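You operate a simulated robot arm through the tools that you are given. There is no shell and no other tool.

Carry out the task below with a simulated robot arm. There is one attempt and no reset: what you move stays moved.

TASK
Put things in order on the top of the long steel bench. At the end: the red plug gauge (marked "NO GO") from the top of the long steel bench stands where the clay piece (marked "R3") stood; the grey steel bar (marked "55 mm") from the top of the long steel bench stands where the red plug gauge stood; the brown clay section one (marked "2 MM") stands on top of the plaster slab (marked "D6"); the clay piece from the top of the long steel bench stands where the brown clay section one stood; whatever was shut is shut again. Leave all else as you found it, and nothing knocked over.

It is judged by the outcome, as a careful person would: the job done as asked, and still so three seconds after it is handed in. It fails if anything else is knocked over, pushed out of place, dropped, spilled or broken.

THE ROBOT
A 7-joint arm with a two-finger gripper, fixed in place. Base frame: the origin is at the foot of the arm, x ahead of it, y to its left, z up; the work surface is at about z = 0. Units: cm, degrees, N and s.
With the tool pointing down near the work surface it reaches from about 16 to 38 cm from the base axis. Its first joint turns from -72.0 to 72.0 degrees. Payload 0.6 kg.
Tool frame: the origin (TCP) lies between the finger pads and is the grasp point; the fingertips stand 2.2 cm ahead of it; z points along the fingers, y is the line along which they close. Largest opening 9.2 cm; the body of the gripper starts 6.5 cm behind the TCP.
Orientation is that of the tool frame in the base frame, as a unit quaternion [w, x, y, z]. With the fingers straight down and closing along the base's y, the tool's x points along the base's -x, its y along +y and its z along -z.

THE INTERFACE
- The arm moves only by the tool drive_tool. Its argument "plan" is a list of rows, each an object of numbers (a shift or turn left out is 0, a gripper value left out holds the last): "dx", "dy", "dz": the shift along the base's x, y, z in units of 40 mm (1.0 is 40 mm); "wx", "wy", "wz": the turn, a rotation vector about the base's x, y, z in units of 4 degrees (1.0 is 4 degrees). In form: [{"dx": .., "dy": .., "dz": .., "wx": .., "wy": .., "wz": ..}, ...]. A call has 1 to 20 rows; each row shifts and turns the commanded pose from where the row before left it. "claw" is the opening, from 0 (shut) to 1 (fully open), set as the call begins (left out, the last holds). A call with a number of a shift or a turn outside -1 to 1 is refused whole. A row lasts 0.2 s, in which the tool goes at most 5 cm and 8.6 degrees; a call with a longer step from one row to the next is refused whole, and so is a gripper value outside its range. A pose out of reach is approached as far as the arm can. The call stops where the force on the tool passes 40 N (or 10 N more than at its start, if that is more) or the arm is blocked; 0.2 s more then pass. The fingers move at their own pace and stop on an object; they squeeze with about 26 N. The grip force told is the motor's: it shows also when the fingers shut on nothing. Time passes only in rows, and 0.2 s behind the last, so rows that do not move let the fingers close. It gives the time, the measured TCP pose, the force on the tool (base axes), the opening and the grip force at its end, in the units of the frame above (readings bear some noise), with the torque about the TCP (base axes, N m) and any sound that the robot's microphone picked up, and new pictures: "show" is both (left out), scene, wrist or none.
- Cameras (640 x 400 px; columns grow to the right, rows downward): "scene" is fixed at [5.7, -28.35, 38.82]; the picture's right is [0.73, -0.69, 0.00], its down [-0.49, -0.51, -0.71] and it looks along [0.49, 0.51, -0.71] (base axes); focal length 214 px, centre (320, 200). "wrist" rides on the gripper at [7.1, 1.9, -10.2] in the tool frame; the picture's right is [-0.26, 0.96, 0.00], its down [-0.75, -0.21, -0.63] and it looks along [-0.60, -0.16, 0.78] (tool axes); focal length 280 px, centre (320, 200). There is no depth. A picture from a camera that has moved, and an enlarged one, comes with that camera's place and axes in the base frame and with its lens.
- close_up(camera, box): a new picture of the part [left, top, right, bottom] of that camera's present view, enlarged. No time passes.
- job_done(): hands the job in; it is judged then, once.

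Nothing tells you positions but the pictures and the camera data. Unless the task says otherwise, let go and move clear before handing in.

The tools are called after "Request:" as name(argument=value, ...) on one line, values as JSON. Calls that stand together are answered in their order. drive_tool: Moves the arm, as the interface text tells. Its arguments: {"type":"object","properties":{"plan":{"type":"array","items":{"type":"object","properties":{"dx":{"type":"number"},"dy":{"type":"number"},"dz":{"type":"number"},"wx":{"type":"number"},"wy":{"type":"number"},"wz":{"type":"number"}}}},"claw":{"type":"number"},"show":{"type":"string","enum":["both","scene","wrist","none"]}},"required":["plan"]} The other tools are called the same way: close_up (camera, box) takes an enlarged picture of a part of a camera's view; job_done () hands the job in.

At the start:

```text
clock: 0.0
tcp_pos: [25.37, -1.38, 25.54]
tool_rot: [-0.001, -0.001, 1.0, 0.0]
contact_force: [0.1, 0.8, 0.6]
wrist_torque: [0.02, 0.0, 0.0]
width: 9.21
finger_force: 0.0
```

scene: 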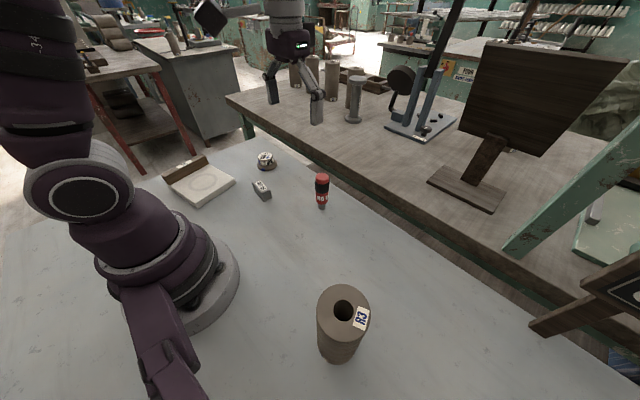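
wrist: 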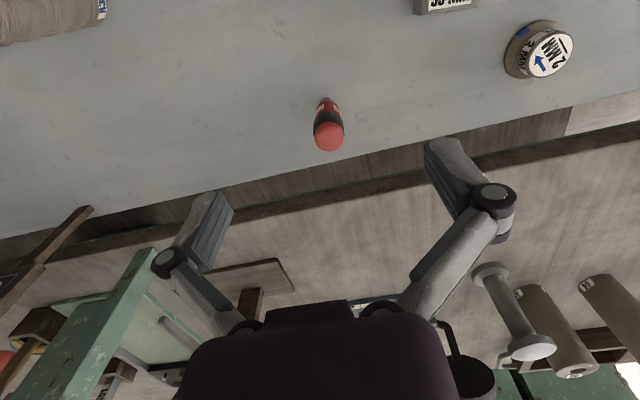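

I see a steel bench with the clay cylinder (R3) near the front, the red plug gauge, the grey bar, the small brown clay section (2 MM) and the plaster slab by the arm. I'll take close-ups before moving to pin down their places.

Request:
close_up(camera="scene", box=[150, 130, 350, 255])

Request:
close_up(camera="scene", box=[260, 260, 420, 380])

Request:
close_up(camera="wrist", box=[280, 0, 600, 200])

```text
3.20 times, centred on (250, 192) of scene
camera zoom: at [5.7, -28.35, 38.82], right [0.73, -0.69, 0.0], down [-0.49, -0.51, -0.71], along [0.49, 0.51, -0.71], focal length 686 px, centre (544, 224)
```

zoom: 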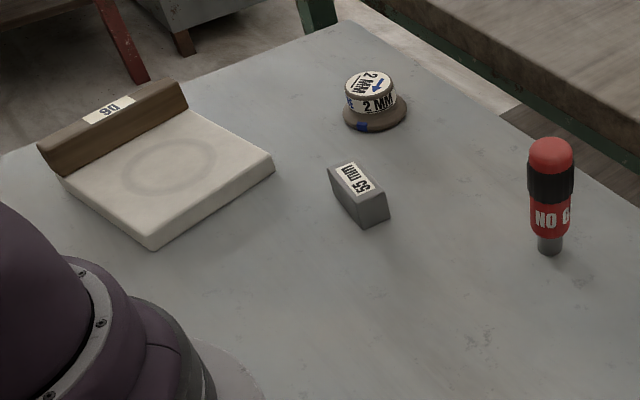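

```text
3.33 times, centred on (340, 320) of scene
camera zoom: at [5.7, -28.35, 38.82], right [0.73, -0.69, 0.0], down [-0.49, -0.51, -0.71], along [0.49, 0.51, -0.71], focal length 715 px, centre (253, -200)
```

zoom: 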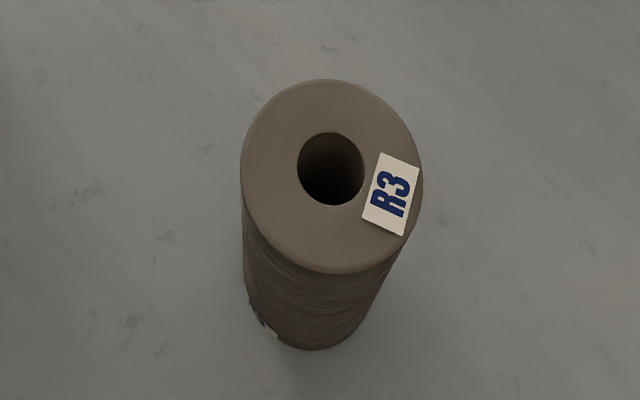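

```text
2.00 times, centred on (440, 100) of wrist
camera zoom: at [18.21, 0.55, 35.66], right [0.26, 0.96, 0.0], down [0.75, -0.21, 0.63], along [0.6, -0.16, -0.78], focal length 561 px, centre (80, 400)
```

zoom: 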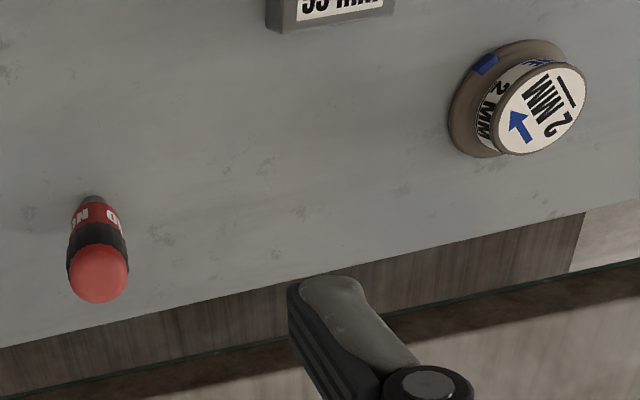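

The layout is roughly clear: R3 near (13,-24), the gauge near (31,-3), the 2 MM piece near (31,21) and the slab near (13,25). I'll take tighter close-ups to measure them accurately.

Request:
close_up(camera="scene", box=[240, 140, 304, 180])

Request:
close_up(camera="scene", box=[230, 170, 294, 210])

Request:
close_up(camera="scene", box=[290, 170, 354, 210])

Request:
close_up(camera="scene", box=[150, 145, 246, 205])

Request:
close_up(camera="scene", box=[290, 280, 386, 370])

```text
10.00 times, centred on (272, 160) of scene
camera zoom: at [5.7, -28.35, 38.82], right [0.73, -0.69, 0.0], down [-0.49, -0.51, -0.71], along [0.49, 0.51, -0.71], focal length 2145 px, centre (800, 600)
```

zoom: 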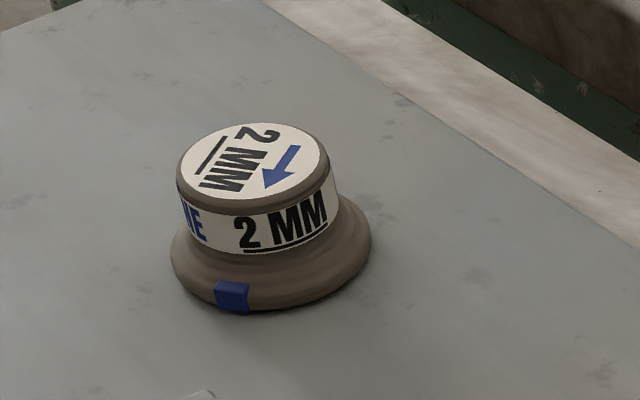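

```text
10.00 times, centred on (262, 190) of scene
camera zoom: at [5.7, -28.35, 38.82], right [0.73, -0.69, 0.0], down [-0.49, -0.51, -0.71], along [0.49, 0.51, -0.71], focal length 2145 px, centre (900, 300)
```

zoom: 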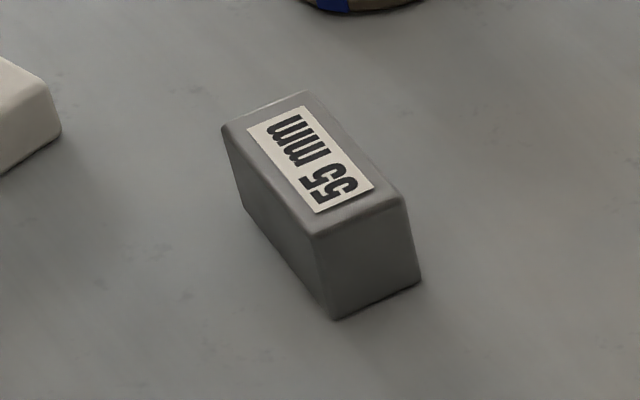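

```text
10.00 times, centred on (322, 190) of scene
camera zoom: at [5.7, -28.35, 38.82], right [0.73, -0.69, 0.0], down [-0.49, -0.51, -0.71], along [0.49, 0.51, -0.71], focal length 2145 px, centre (300, 300)
```

zoom: 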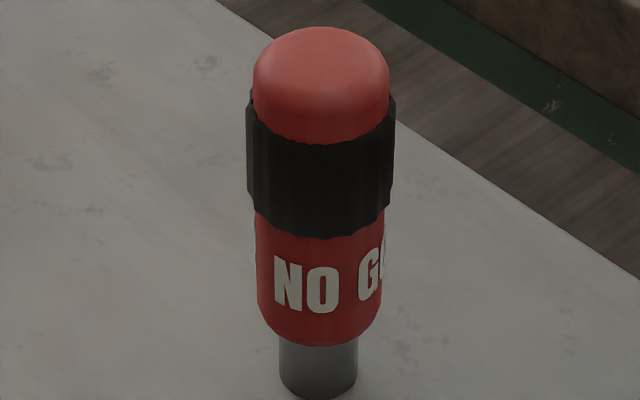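

```text
6.67 times, centred on (198, 175) of scene
camera zoom: at [5.7, -28.35, 38.82], right [0.73, -0.69, 0.0], down [-0.49, -0.51, -0.71], along [0.49, 0.51, -0.71], focal length 1430 px, centre (1133, 367)
```

zoom: 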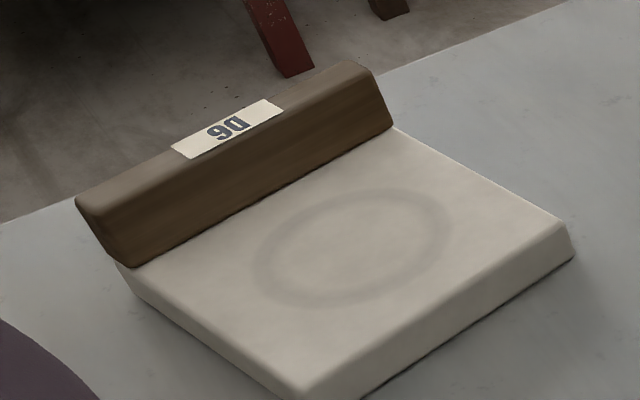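

```text
4.44 times, centred on (338, 325) of scene
camera zoom: at [5.7, -28.35, 38.82], right [0.73, -0.69, 0.0], down [-0.49, -0.51, -0.71], along [0.49, 0.51, -0.71], focal length 953 px, centre (240, -356)
```

zoom: 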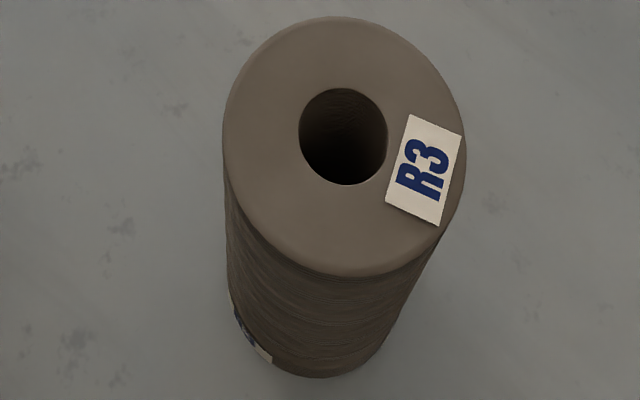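

Estimates: 2 MM piece at about (30.8, 21.1) and 3.5 cm tall, slab ring centre at (13.3, 25.0), gauge at (31.0, -2.5), bar at (23.05, 11.45), and R3 at (13.4, -24.2) and 12 cm tall. I'll move over the 2 MM piece at a safe height and check with the wrist camera.

Request:
drive_tool(plan=[{"dy": 0.94, "dx": 0.226}, {"dy": 0.94, "dx": 0.226}, {"dy": 0.94, "dx": 0.226}, {"dy": 0.94, "dx": 0.226}, {"dy": 0.94, "dx": 0.226}, {"dy": 0.93, "dx": 0.226}, {"dz": -0.9}, {"dz": -0.9}, {"dz": -0.9}, {"dz": -0.7}, {}], claw=1)

```text
clock: 2.4
tcp_pos: [28.16, 18.62, 11.07]
tool_rot: [0.0, 0.001, 1.0, 0.0]
contact_force: [0.2, 0.4, -0.3]
wrist_torque: [-0.03, 0.0, 0.02]
width: 9.2
finger_force: 0.1
out of reach, approached as far as the arm can: row 5, 6
camera wrist: at [21.04, 20.53, 21.32], right [0.26, 0.96, 0.0], down [0.75, -0.2, 0.63], along [0.6, -0.16, -0.78], focal length 280 px, centre (320, 200)
```

scene: 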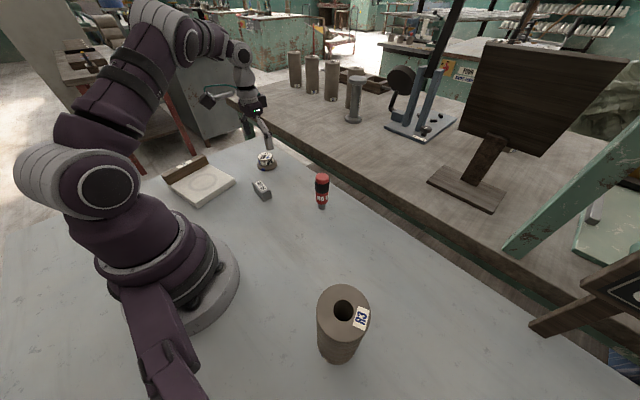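
wrist: 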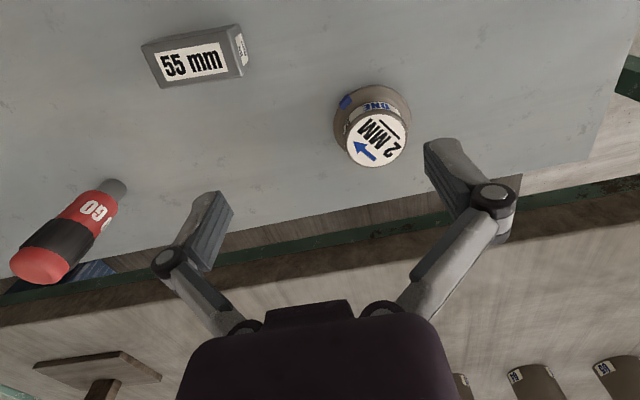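

The arm stopped short of that pose, at TCP (28.2, 18.6, 11.1), with the 2 MM piece just ahead of it. I'll enlarge the wrist view to locate it more precisely.

Request:
close_up(camera="wrist", box=[310, 70, 438, 190])

Request:
close_up(camera="wrist", box=[120, 10, 280, 110])

Request:
close_up(camera="scene", box=[220, 80, 316, 180])

```text
3.33 times, centred on (374, 130) of wrist
camera zoom: at [21.04, 20.53, 21.32], right [0.26, 0.96, 0.0], down [0.75, -0.2, 0.63], along [0.6, -0.16, -0.78], focal length 935 px, centre (140, 433)
```

zoom: 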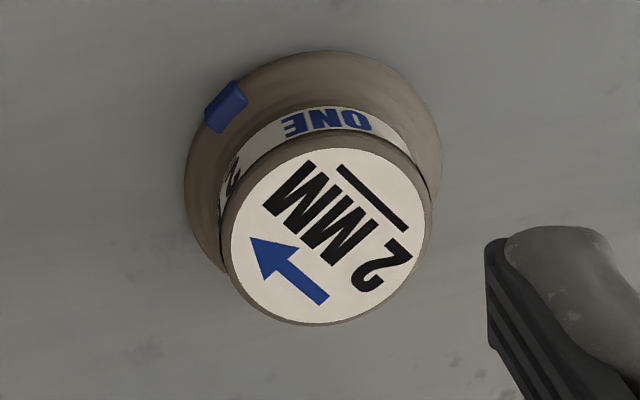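

```text
4.00 times, centred on (200, 60) of wrist
camera zoom: at [21.04, 20.53, 21.32], right [0.26, 0.96, 0.0], down [0.75, -0.2, 0.63], along [0.6, -0.16, -0.78], focal length 1122 px, centre (800, 760)
```

zoom: 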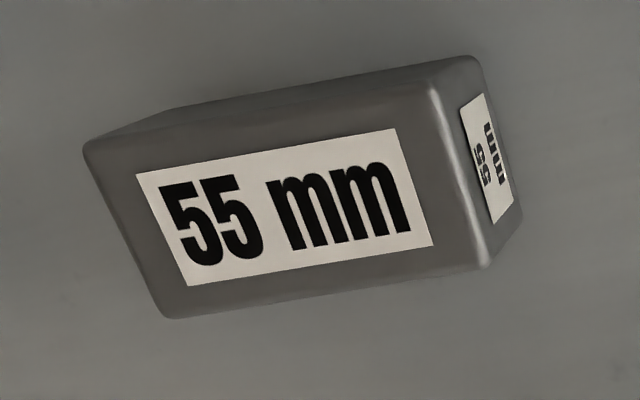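

```text
4.00 times, centred on (268, 130) of scene
camera zoom: at [5.7, -28.35, 38.82], right [0.73, -0.69, 0.0], down [-0.49, -0.51, -0.71], along [0.49, 0.51, -0.71], focal length 858 px, centre (528, 480)
```

zoom: 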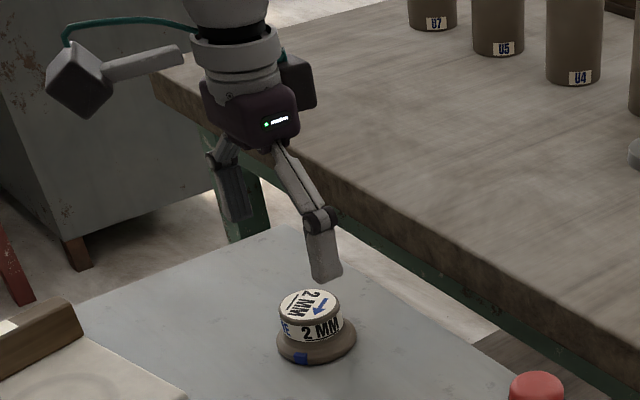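

The two views agree best with the 2 MM piece at about (30.85, 22.0), top near z = 3, which is close to the arm's reach limit. I'll move directly above it at this lower height.

Request:
drive_tool(plan=[{"dx": 0.336, "dy": 0.429}, {"dx": 0.336, "dy": 0.429}, {"dz": -0.5}, {}], claw=1)

```text
clock: 3.4
tcp_pos: [30.85, 22.09, 9.26]
tool_rot: [0.001, 0.001, 1.0, -0.001]
contact_force: [0.7, 0.1, 1.0]
wrist_torque: [-0.02, 0.0, 0.01]
width: 9.15
finger_force: 0.1
camera wrist: at [23.78, 24.07, 19.4], right [0.26, 0.96, 0.0], down [0.75, -0.2, 0.62], along [0.6, -0.16, -0.78], focal length 280 px, centre (320, 200)
```

scene: 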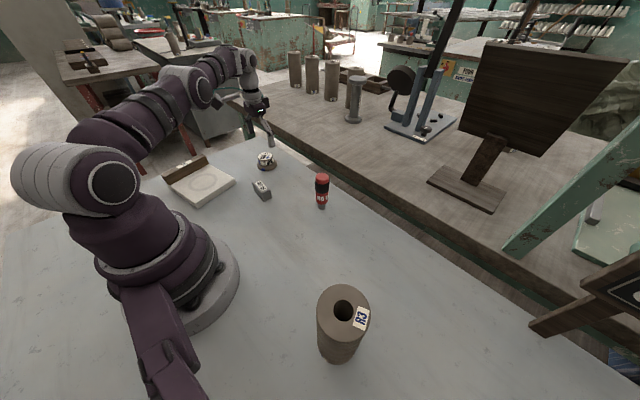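
wrist: 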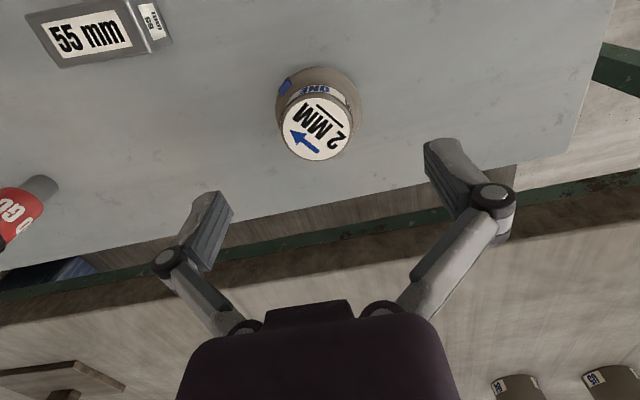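

The gripper is now right over the 2 MM piece. I'll narrow the opening to about 7 cm and lower in steps, checking the fingertip height against the flange.

Request:
drive_tool(plan=[{"dy": -0.04, "dz": -0.5}, {"dz": -0.5}, {}, {}], claw=0.78)

Request:
close_up(camera="scene", box=[232, 115, 296, 179])

Request:
close_up(camera="wrist", box=[200, 50, 440, 200])

```text
clock: 4.4
tcp_pos: [30.94, 21.88, 5.21]
tool_rot: [0.0, 0.0, 1.0, 0.0]
contact_force: [-0.7, 0.7, -0.6]
wrist_torque: [-0.01, 0.01, 0.01]
width: 7.18
finger_force: 0.1
camera wrist: at [23.8, 23.87, 15.38], right [0.26, 0.96, 0.0], down [0.75, -0.21, 0.62], along [0.6, -0.16, -0.78], focal length 280 px, centre (320, 200)
```

scene: 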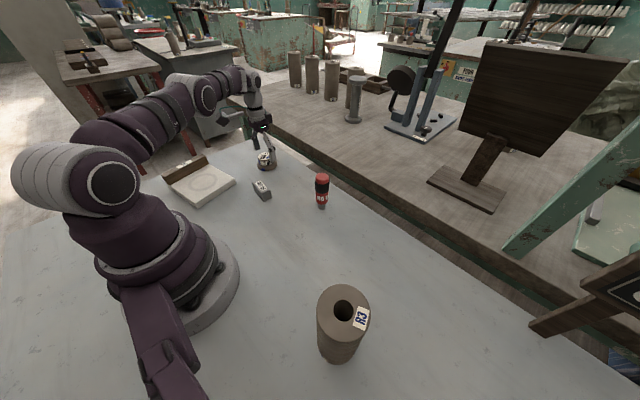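
wrist: 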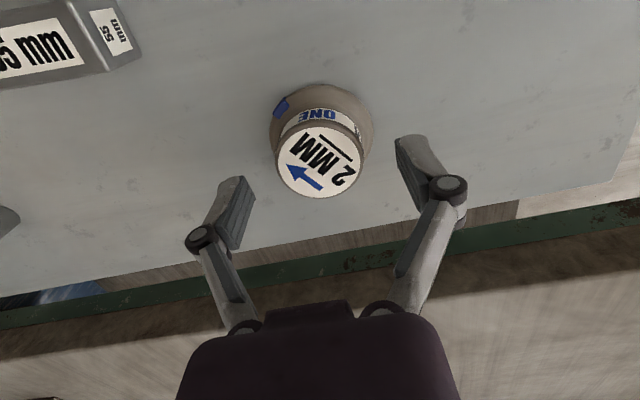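

```text
6.25 times, centred on (264, 147) of scene
camera zoom: at [5.7, -28.35, 38.82], right [0.73, -0.69, 0.0], down [-0.49, -0.51, -0.71], along [0.49, 0.51, -0.71], focal length 1340 px, centre (670, 531)
```

zoom: 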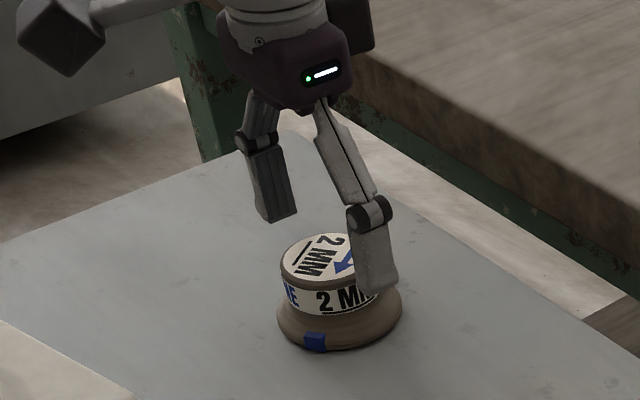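

```text
2.67 times, centred on (320, 125) of wrist
camera zoom: at [23.8, 23.87, 15.38], right [0.26, 0.96, 0.0], down [0.75, -0.21, 0.62], along [0.6, -0.16, -0.78], focal length 748 px, centre (320, 400)
```

zoom: 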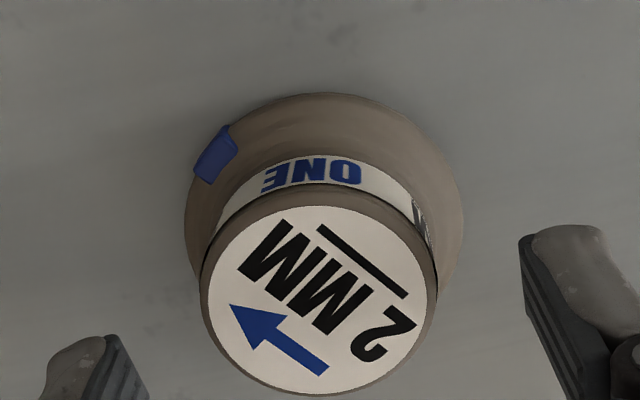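

The fingertips are at about z = 3.4, straddling the 4.5 cm top part. I'll lower 1.5 cm so the tips stay above the flange, then close.

Request:
drive_tool(plan=[{"dz": -0.19, "dx": -0.015}, {"dz": -0.19}, {}], claw=0.78, show="scene")

Request:
close_up(camera="scene", box=[232, 115, 296, 179])

```text
clock: 5.2
tcp_pos: [31.01, 21.74, 3.65]
tool_rot: [0.001, 0.0, 1.0, 0.001]
contact_force: [0.6, -0.2, -0.3]
wrist_torque: [-0.01, -0.02, 0.02]
width: 7.16
finger_force: 0.0
```

scene: 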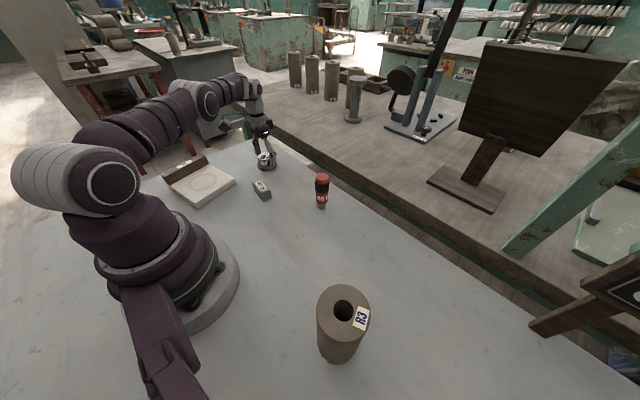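

```text
6.25 times, centred on (264, 147) of scene
camera zoom: at [5.7, -28.35, 38.82], right [0.73, -0.69, 0.0], down [-0.49, -0.51, -0.71], along [0.49, 0.51, -0.71], focal length 1340 px, centre (670, 531)
```

zoom: 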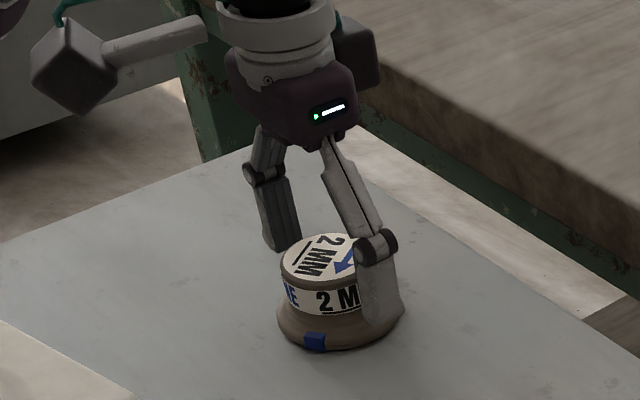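

The fingers straddle the label band above the flange, so I'll close on it now.

Request:
drive_tool(plan=[{}, {}, {}, {}, {}], claw=0)

Request:
close_up(camera="scene", box=[232, 115, 296, 179])

```text
clock: 6.4
tcp_pos: [30.91, 21.84, 3.49]
tool_rot: [0.0, 0.001, 1.0, 0.0]
contact_force: [-0.2, 0.1, 9.5]
wrist_torque: [0.04, 0.01, 0.04]
width: 4.28
finger_force: 25.6
camera wrist: at [23.76, 23.81, 13.79], right [0.26, 0.96, 0.0], down [0.75, -0.21, 0.63], along [0.6, -0.16, -0.78], focal length 280 px, centre (320, 200)
```

scene: 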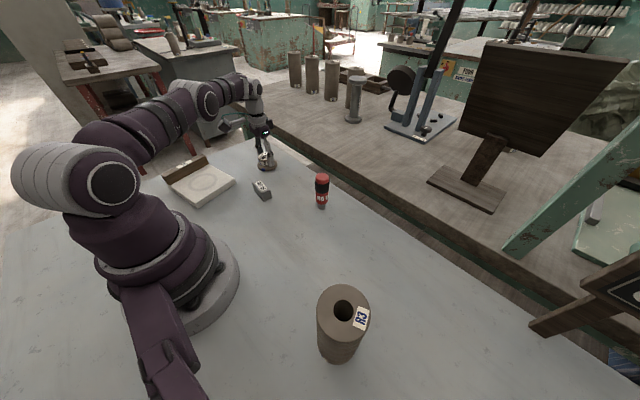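
wrist: 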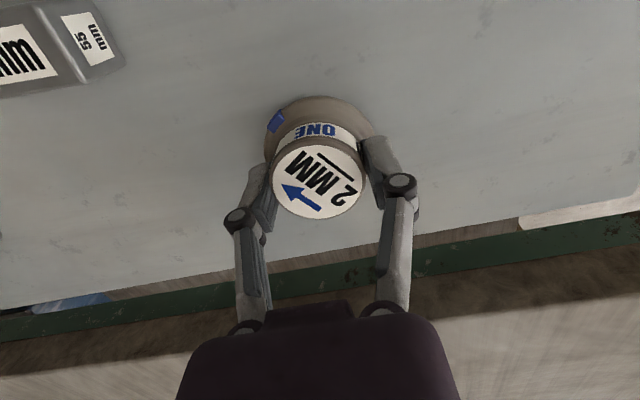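

```text
6.25 times, centred on (264, 147) of scene
camera zoom: at [5.7, -28.35, 38.82], right [0.73, -0.69, 0.0], down [-0.49, -0.51, -0.71], along [0.49, 0.51, -0.71], focal length 1340 px, centre (670, 531)
```

zoom: 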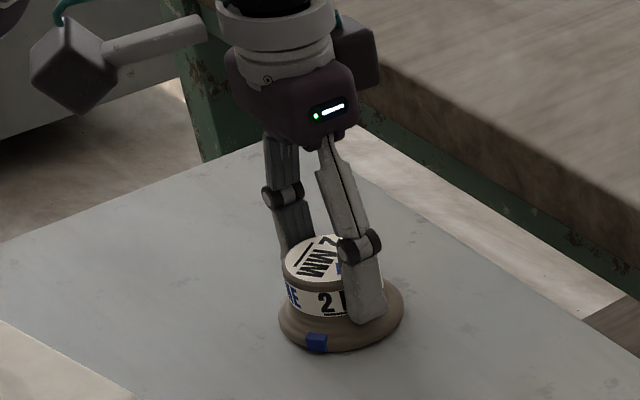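

The piece is held with a 4.28 cm grip. I'll lift it straight up and carry it over the slab.

Request:
drive_tool(plan=[{"dz": 0.2}, {"dz": 0.4}, {"dz": 0.5}, {"dz": 0.5}, {}], claw=0, show="scene")

```text
clock: 7.6
tcp_pos: [30.88, 21.84, 9.97]
tool_rot: [0.0, 0.0, 1.0, 0.001]
contact_force: [-0.3, 0.0, -0.4]
wrist_torque: [0.02, -0.04, -0.02]
width: 0.0
finger_force: 26.1
```

scene: 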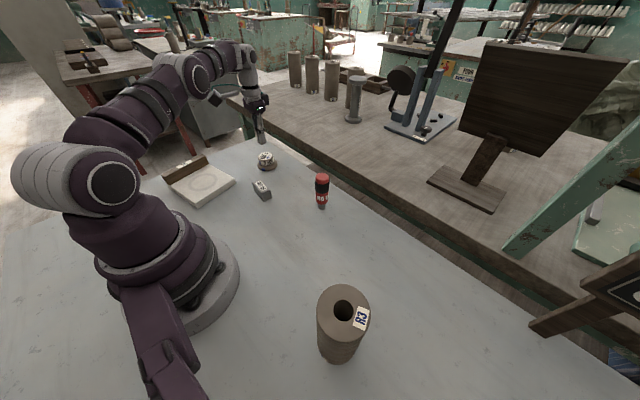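

The fingers slipped off: the opening is 0 and the piece is still on the bench. I'll check where it is and its shape before regripping.

Request:
close_up(camera="scene", box=[240, 130, 304, 180])

Request:
close_up(camera="wrist", box=[220, 50, 420, 180])

```text
8.00 times, centred on (272, 155) of scene
camera zoom: at [5.7, -28.35, 38.82], right [0.73, -0.69, 0.0], down [-0.49, -0.51, -0.71], along [0.49, 0.51, -0.71], focal length 1716 px, centre (704, 560)
```

zoom: 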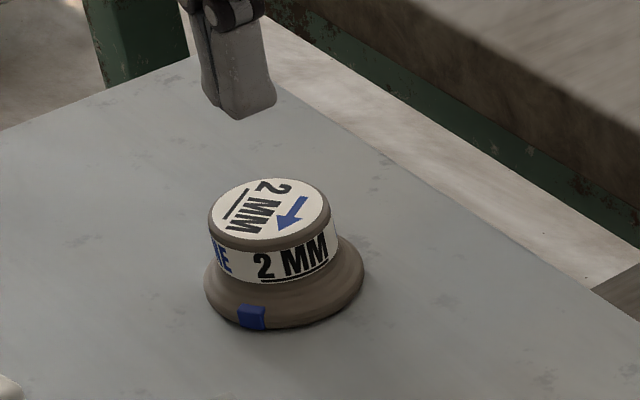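

```text
3.08 times, centred on (320, 115) of wrist
camera zoom: at [23.68, 23.82, 20.16], right [0.26, 0.96, 0.0], down [0.75, -0.2, 0.63], along [0.6, -0.16, -0.78], focal length 863 px, centre (320, 462)
```

zoom: 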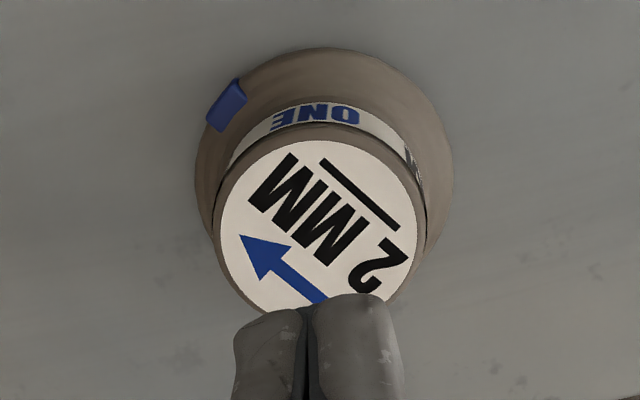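

The piece is upright and unmoved. The tips probably landed on the flare of the flange, so I'll regrip slightly higher and better centred, then test-lift slowly.

Request:
drive_tool(plan=[{}, {}, {}, {"dz": -0.5, "dx": -0.03}, {"dz": -0.5}, {"dz": -0.45}, {}], claw=0.7, show="wrist")

Request:
close_up(camera="scene", box=[240, 130, 304, 180])

```text
clock: 9.2
tcp_pos: [30.75, 21.77, 4.25]
tool_rot: [0.001, 0.001, 1.0, 0.0]
contact_force: [-0.5, 0.0, 0.3]
wrist_torque: [0.04, 0.02, -0.03]
width: 6.45
finger_force: 0.1
camera wrist: at [23.61, 23.78, 14.37], right [0.26, 0.96, 0.0], down [0.75, -0.21, 0.63], along [0.6, -0.16, -0.78], focal length 280 px, centre (320, 200)
```

wrist: 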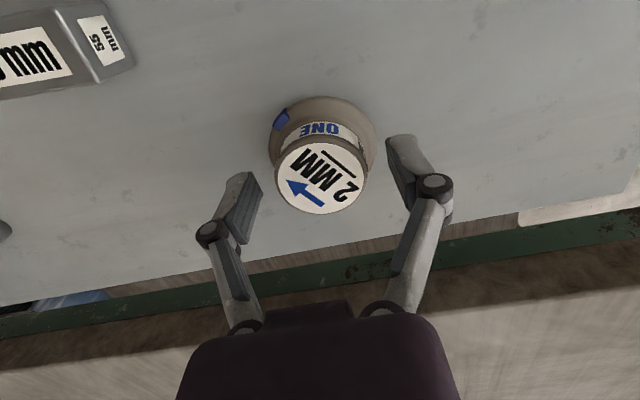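

```text
8.00 times, centred on (272, 155) of scene
camera zoom: at [5.7, -28.35, 38.82], right [0.73, -0.69, 0.0], down [-0.49, -0.51, -0.71], along [0.49, 0.51, -0.71], focal length 1716 px, centre (704, 560)
```

zoom: 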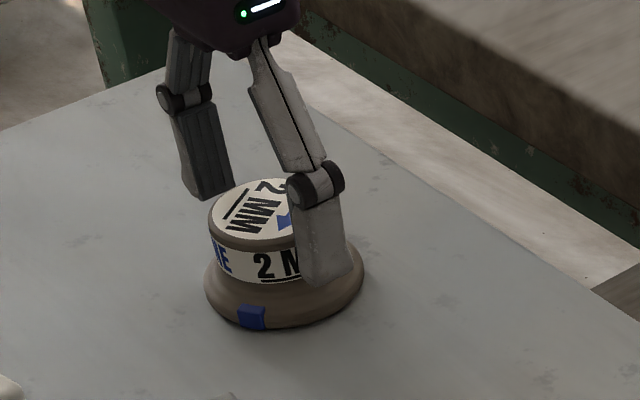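

I'll enlarge the wrist view to check the centring before closing.

Request:
close_up(camera="wrist", box=[220, 80, 428, 240])

```text
2.50 times, centred on (324, 160) of wrist
camera zoom: at [23.61, 23.78, 14.37], right [0.26, 0.96, 0.0], down [0.75, -0.21, 0.63], along [0.6, -0.16, -0.78], focal length 701 px, centre (310, 300)
```

zoom: 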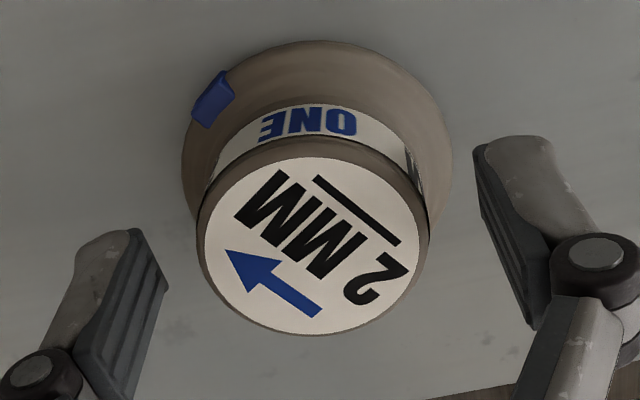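

Centring is good, within about 1 mm. I'll lower 3 mm more, close, and lift very slightly to test the hold.

Request:
drive_tool(plan=[{"dz": -0.07, "dy": 0.03}, {}], claw=0.7, show="none")

Request:
drive_tool(plan=[{}, {}, {}, {}, {}], claw=0, show="wrist")

Request:
close_up(camera="scene", box=[240, 130, 304, 180])

```text
clock: 9.8
tcp_pos: [30.65, 21.94, 3.91]
tool_rot: [0.0, -0.001, 1.0, 0.0]
contact_force: [0.1, 0.6, 0.9]
wrist_torque: [-0.02, 0.01, 0.01]
width: 6.43
finger_force: 0.0
```

```text
clock: 11.0
tcp_pos: [30.71, 21.89, 3.99]
tool_rot: [0.0, 0.0, 1.0, -0.001]
contact_force: [-1.0, -0.6, 6.1]
wrist_torque: [-0.06, 0.04, 0.01]
width: 4.33
finger_force: 25.5
camera wrist: at [23.56, 23.91, 14.09], right [0.26, 0.96, 0.0], down [0.75, -0.21, 0.63], along [0.6, -0.16, -0.78], focal length 280 px, centre (320, 200)
```

wrist: 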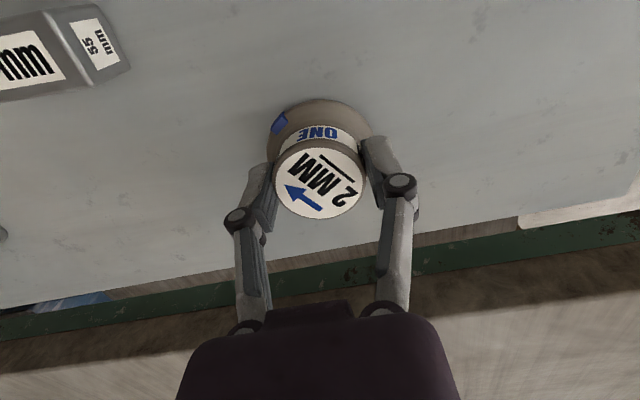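

```text
8.00 times, centred on (272, 155) of scene
camera zoom: at [5.7, -28.35, 38.82], right [0.73, -0.69, 0.0], down [-0.49, -0.51, -0.71], along [0.49, 0.51, -0.71], focal length 1716 px, centre (704, 560)
```

zoom: 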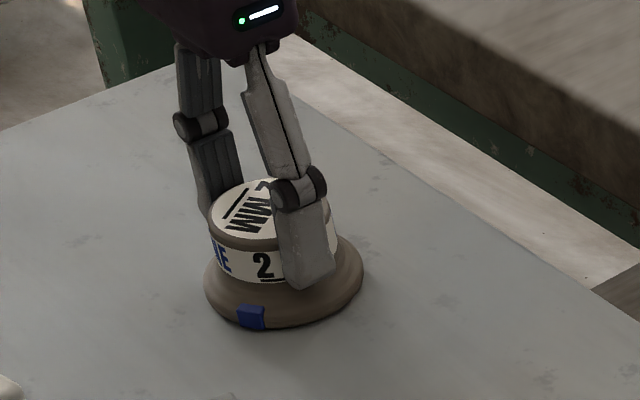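

Gripped at 4.33 cm, clear of the flange. Now a slow 4 mm lift, watching the force and the opening.

Request:
drive_tool(plan=[{"dz": 0.03}, {"dz": 0.03}, {"dz": 0.04}], claw=0, show="none")

Request:
close_up(camera="scene", box=[240, 130, 304, 180])

```text
clock: 11.8
tcp_pos: [30.63, 22.05, 4.35]
tool_rot: [0.0, 0.0, 1.0, 0.0]
contact_force: [0.0, 0.1, 0.3]
wrist_torque: [-0.01, 0.0, 0.01]
width: 4.27
finger_force: 26.1
```

```text
8.00 times, centred on (272, 155) of scene
camera zoom: at [5.7, -28.35, 38.82], right [0.73, -0.69, 0.0], down [-0.49, -0.51, -0.71], along [0.49, 0.51, -0.71], focal length 1716 px, centre (704, 560)
```

zoom: 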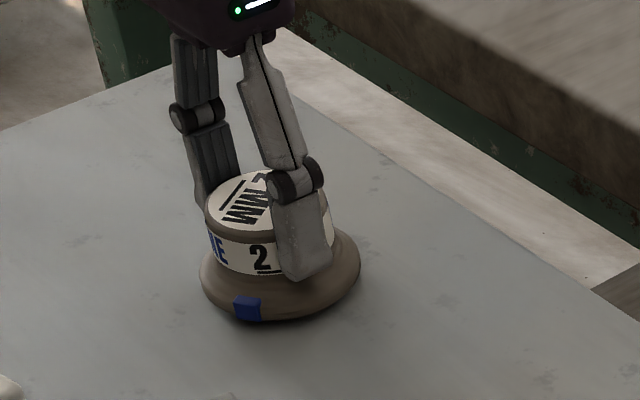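

The piece has risen with the gripper and holds. I'll keep lifting gently and check for slip.

Request:
drive_tool(plan=[{"dz": 0.05}, {"dz": 0.08}, {"dz": 0.1}, {}], claw=0, show="none")

Request:
close_up(camera="scene", box=[240, 130, 304, 180])

```text
clock: 12.8
tcp_pos: [30.66, 21.93, 5.11]
tool_rot: [-0.001, 0.0, 1.0, 0.0]
contact_force: [-0.6, -0.1, -1.5]
wrist_torque: [-0.01, 0.02, 0.0]
width: 4.3
finger_force: 25.4
```

```text
8.00 times, centred on (272, 155) of scene
camera zoom: at [5.7, -28.35, 38.82], right [0.73, -0.69, 0.0], down [-0.49, -0.51, -0.71], along [0.49, 0.51, -0.71], focal length 1716 px, centre (704, 560)
```

zoom: 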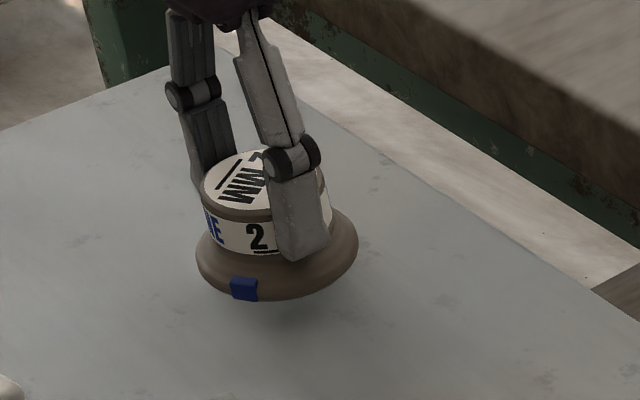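

It's securely held and off the bench. I'll lift another 3 cm gently first.

Request:
drive_tool(plan=[{"dz": 0.08}, {"dz": 0.12}, {"dz": 0.15}, {"dz": 0.15}, {"dz": 0.15}, {"dz": 0.1}, {"dz": 0.05}, {}], claw=0, show="scene")

```text
clock: 14.6
tcp_pos: [30.62, 22.1, 8.43]
tool_rot: [0.0, 0.0, 1.0, 0.0]
contact_force: [-0.2, -0.4, -1.0]
wrist_torque: [-0.02, 0.05, 0.01]
width: 4.3
finger_force: 25.9
```

scene: 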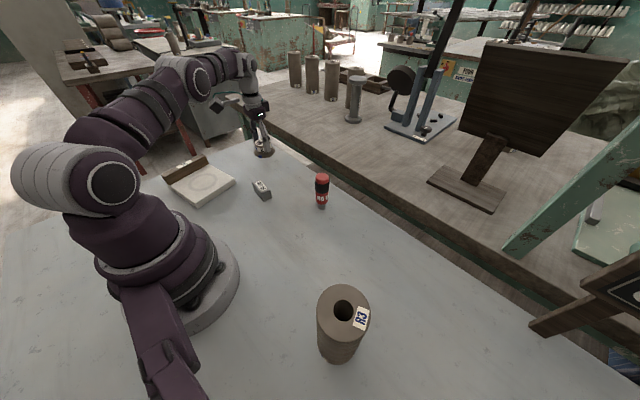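

Held at z = 8.4 (about 1 N). Next I'll carry it smoothly over the slab ring.

Request:
drive_tool(plan=[{"dx": -0.1, "dy": 0.019}, {"dx": -0.2, "dy": 0.038}, {"dx": -0.31, "dy": 0.058}, {"dx": -0.31, "dy": 0.058}, {"dx": -0.31, "dy": 0.058}, {"dx": -0.31, "dy": 0.058}, {"dx": -0.31, "dy": 0.058}, {"dx": -0.31, "dy": 0.058}, {"dx": -0.31, "dy": 0.058}, {"dx": -0.31, "dy": 0.058}, {"dx": -0.31, "dy": 0.058}, {"dx": -0.31, "dy": 0.058}, {"dx": -0.31, "dy": 0.058}, {"dx": -0.31, "dy": 0.058}, {"dx": -0.2, "dy": 0.038}, {"dx": -0.12, "dy": 0.02}, {"dx": -0.05}, {}], claw=0)

Request:
close_up(camera="scene", box=[150, 120, 262, 210])

```text
clock: 18.4
tcp_pos: [12.94, 25.24, 8.45]
tool_rot: [0.001, 0.0, 1.0, 0.0]
contact_force: [-0.6, 0.4, -1.3]
wrist_torque: [-0.01, 0.06, 0.0]
width: 4.29
finger_force: 26.1
camera wrist: at [5.88, 27.19, 18.57], right [0.26, 0.96, 0.0], down [0.75, -0.21, 0.63], along [0.6, -0.16, -0.78], focal length 280 px, centre (320, 200)
```

scene: 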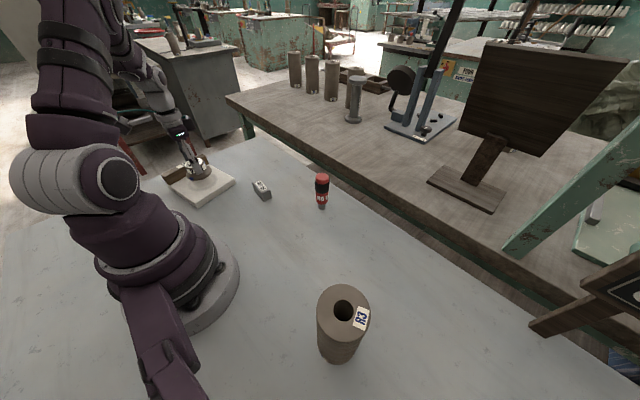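
wrist: 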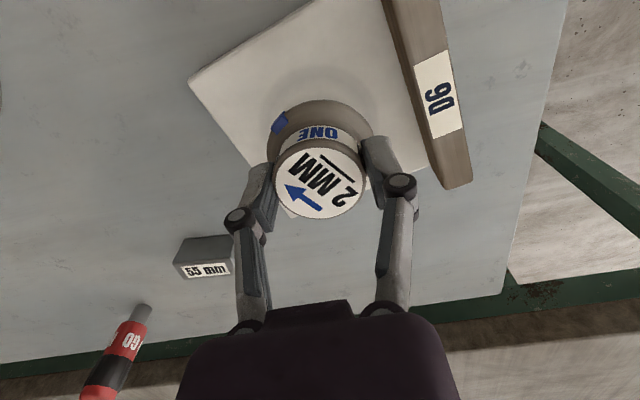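

```text
4.44 times, centred on (206, 165) of scene
camera zoom: at [5.7, -28.35, 38.82], right [0.73, -0.69, 0.0], down [-0.49, -0.51, -0.71], along [0.49, 0.51, -0.71], focal length 953 px, centre (827, 356)
```

zoom: 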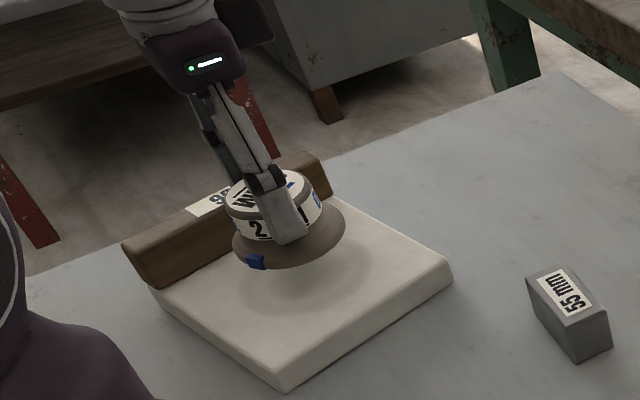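

The piece is over the slab, nearly centred on the ring. I'll shift 3 mm in x and lower to just above the surface.

Request:
drive_tool(plan=[{"dx": 0.07, "dz": -0.05}, {"dz": -0.12}, {"dz": -0.15}, {"dz": -0.15}, {"dz": -0.08}, {"dz": -0.03}, {}], claw=0, show="none")

Request:
close_up(camera="scene", box=[150, 130, 246, 205])

```text
clock: 20.0
tcp_pos: [13.29, 25.24, 6.12]
tool_rot: [0.0, 0.0, 1.0, 0.0]
contact_force: [0.4, 0.8, -1.7]
wrist_torque: [-0.02, 0.02, -0.02]
width: 4.31
finger_force: 25.8
```

```text
5.33 times, centred on (198, 168) of scene
camera zoom: at [5.7, -28.35, 38.82], right [0.73, -0.69, 0.0], down [-0.49, -0.51, -0.71], along [0.49, 0.51, -0.71], focal length 1144 px, centre (971, 373)
```

zoom: 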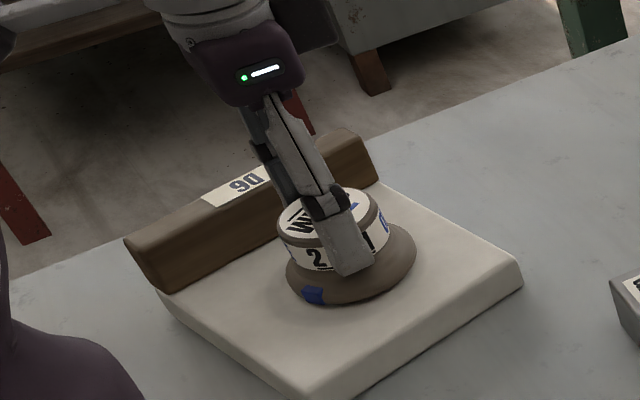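

Centred over the ring and about 5 mm up. I'll lower it in small steps until it touches down.

Request:
drive_tool(plan=[{"dz": -0.03}, {"dz": -0.03}, {"dz": -0.02}, {}], claw=0, show="none")

Request:
drive_tool(plan=[{"dz": -0.02}, {"dz": -0.02}, {}], claw=0, show="none")

Request:
close_up(camera="scene", box=[150, 130, 246, 205])

```text
clock: 21.0
tcp_pos: [13.41, 25.22, 5.92]
tool_rot: [0.0, 0.0, 1.0, 0.001]
contact_force: [-1.4, -1.6, 19.9]
wrist_torque: [-0.01, -0.05, 0.05]
width: 4.3
finger_force: 26.0
```

```text
clock: 21.8
tcp_pos: [13.51, 25.19, 5.62]
tool_rot: [0.0, 0.001, 1.0, 0.0]
contact_force: [-0.4, -3.5, 18.7]
wrist_torque: [-0.1, -0.1, -0.01]
width: 4.3
finger_force: 26.0
```

```text
5.33 times, centred on (198, 168) of scene
camera zoom: at [5.7, -28.35, 38.82], right [0.73, -0.69, 0.0], down [-0.49, -0.51, -0.71], along [0.49, 0.51, -0.71], focal length 1144 px, centre (971, 373)
```

zoom: 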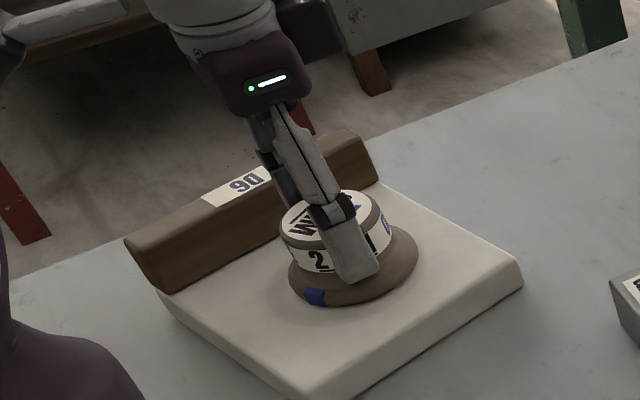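

It is seated on the slab with contact force showing. I'll ease up slightly, open the fingers, and let it rest.

Request:
drive_tool(plan=[{"dz": 0.03}, {}], claw=0, show="none")

Request:
drive_tool(plan=[{}, {}, {}, {}], claw=0.7, show="wrist")

Request:
close_up(camera="scene", box=[150, 130, 246, 205])

```text
clock: 22.4
tcp_pos: [13.45, 25.32, 5.71]
tool_rot: [0.0, 0.001, 1.0, 0.0]
contact_force: [1.2, 0.0, -0.3]
wrist_torque: [-0.02, 0.01, -0.03]
width: 4.31
finger_force: 25.7
```

```text
clock: 23.4
tcp_pos: [13.42, 25.27, 5.67]
tool_rot: [0.0, 0.0, 1.0, 0.001]
contact_force: [-0.6, 0.6, -0.4]
wrist_torque: [0.04, 0.03, 0.03]
width: 6.46
finger_force: 0.1
camera wrist: at [6.29, 27.23, 15.86], right [0.26, 0.96, 0.0], down [0.75, -0.21, 0.63], along [0.6, -0.16, -0.78], focal length 280 px, centre (320, 200)
```

wrist: 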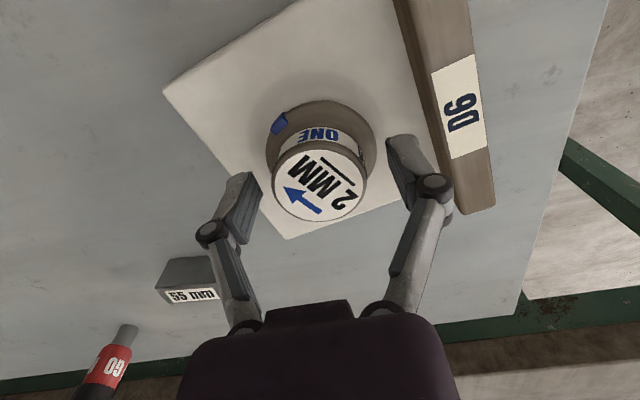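

```text
5.33 times, centred on (198, 168) of scene
camera zoom: at [5.7, -28.35, 38.82], right [0.73, -0.69, 0.0], down [-0.49, -0.51, -0.71], along [0.49, 0.51, -0.71], focal length 1144 px, centre (971, 373)
```

zoom: 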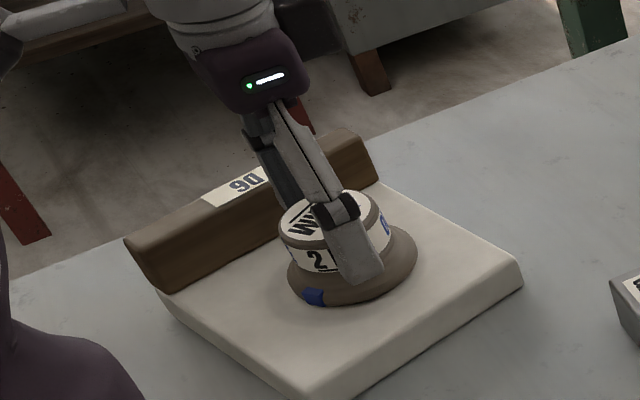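

The 2 MM piece stands on the slab. I'll rise straight up and swing round the front of the base towards R3, well above everything.

Request:
drive_tool(plan=[{"dz": 0.3}, {"dz": 0.7}, {"dz": 0.9}, {"dz": 0.9}, {"dx": 0.66, "dy": -0.77}, {"dx": 0.66, "dy": -0.77}, {"dx": 0.66, "dy": -0.77}, {"dx": 0.66, "dy": -0.77}, {"dx": 0.19, "dy": -0.81}, {"dx": 0.19, "dy": -0.81}, {"dx": 0.19, "dy": -0.81}, {"dx": 0.19, "dy": -0.81}, {}], claw=1)

Request:
close_up(camera="scene", box=[150, 130, 330, 230])

```text
clock: 26.2
tcp_pos: [26.95, -0.07, 16.9]
tool_rot: [0.0, -0.001, 1.0, 0.0]
contact_force: [-0.5, 0.2, -0.2]
wrist_torque: [-0.01, 0.03, 0.0]
width: 9.2
finger_force: 0.0
camera wrist: at [19.84, 1.87, 27.06], right [0.26, 0.96, 0.0], down [0.75, -0.2, 0.62], along [0.6, -0.16, -0.78], focal length 280 px, centre (320, 200)
```

scene: 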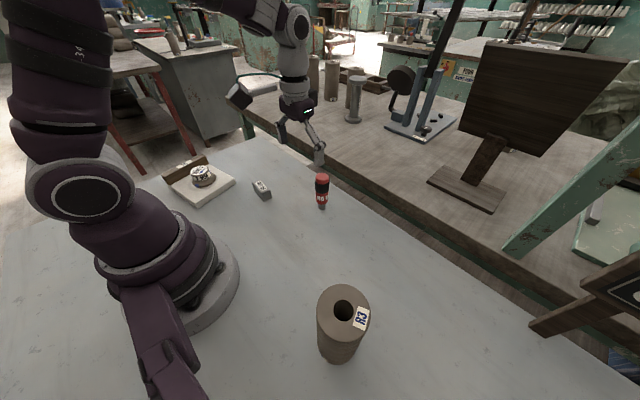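
wrist: 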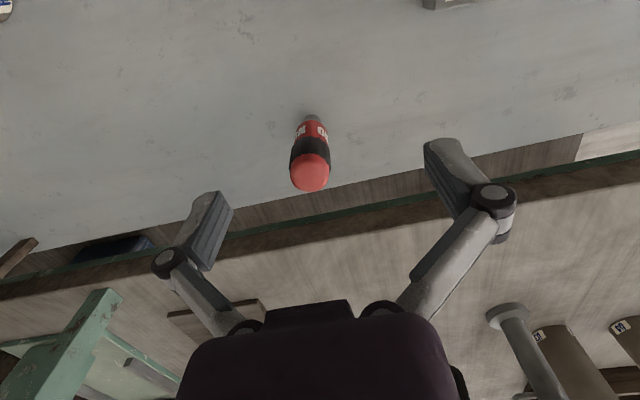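

```text
3.56 times, centred on (240, 180) of scene
camera zoom: at [5.7, -28.35, 38.82], right [0.73, -0.69, 0.0], down [-0.49, -0.51, -0.71], along [0.49, 0.51, -0.71], focal length 763 px, centre (604, 271)
```

zoom: 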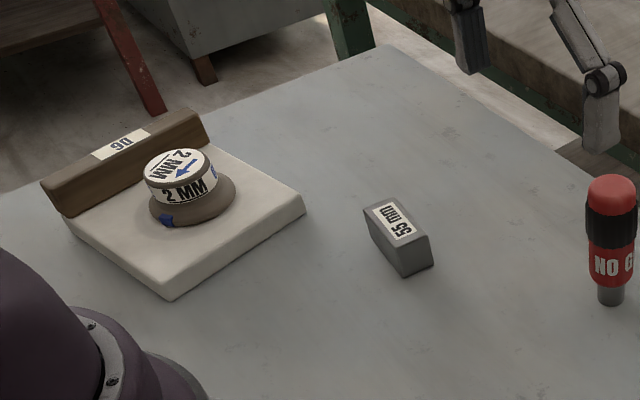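

The 2 MM piece is well placed on the slab. While above the gauge I'll take a close-up to measure its standing place.

Request:
close_up(camera="wrist", box=[260, 95, 372, 205])

Request:
drive_tool(plan=[{"dx": -0.19, "dy": -0.81}, {"dx": -0.19, "dy": -0.81}, {"dx": -0.19, "dy": -0.81}, {"dx": -0.19, "dy": -0.81}, {"dx": -0.65, "dy": -0.69}, {"dx": -0.65, "dy": -0.69}, {"dx": -0.65, "dy": -0.69}, {"dx": -0.65, "dy": -0.69}, {}], claw=1)

```text
3.64 times, centred on (316, 150) of wrist
camera zoom: at [19.84, 1.87, 27.06], right [0.26, 0.96, 0.0], down [0.75, -0.2, 0.62], along [0.6, -0.16, -0.78], focal length 1020 px, centre (334, 382)
```

zoom: 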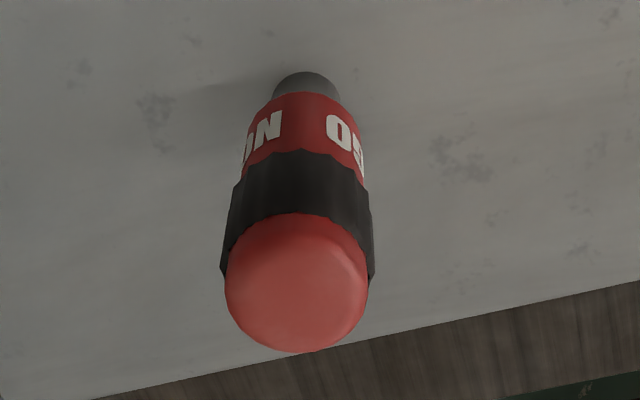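

```text
clock: 28.2
tcp_pos: [13.56, -24.03, 16.77]
tool_rot: [0.0, 0.0, 1.0, 0.0]
contact_force: [-0.5, -0.5, -1.2]
wrist_torque: [0.0, 0.02, -0.01]
width: 9.21
finger_force: 0.1
camera wrist: at [6.43, -22.08, 27.02], right [0.26, 0.96, 0.0], down [0.75, -0.2, 0.63], along [0.6, -0.16, -0.78], focal length 280 px, centre (320, 200)
```

scene: 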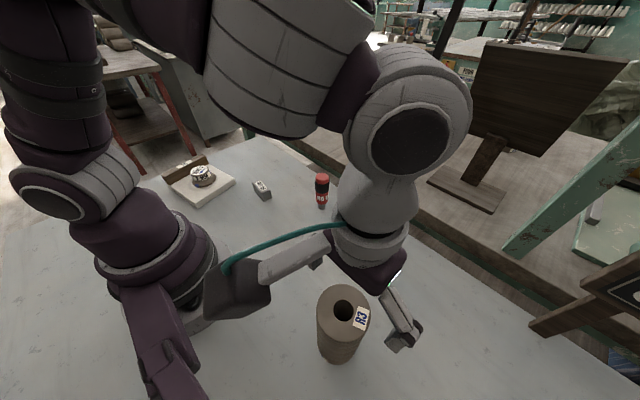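
wrist: 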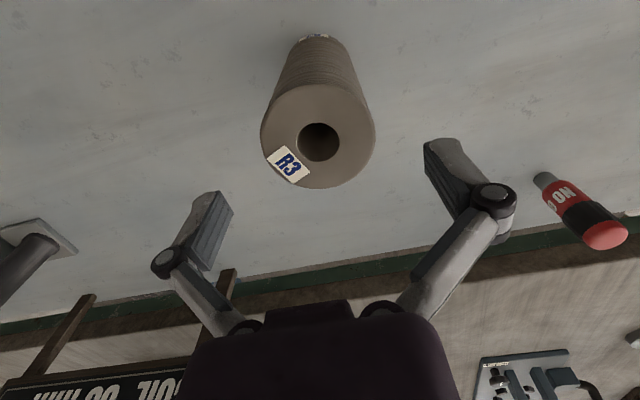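

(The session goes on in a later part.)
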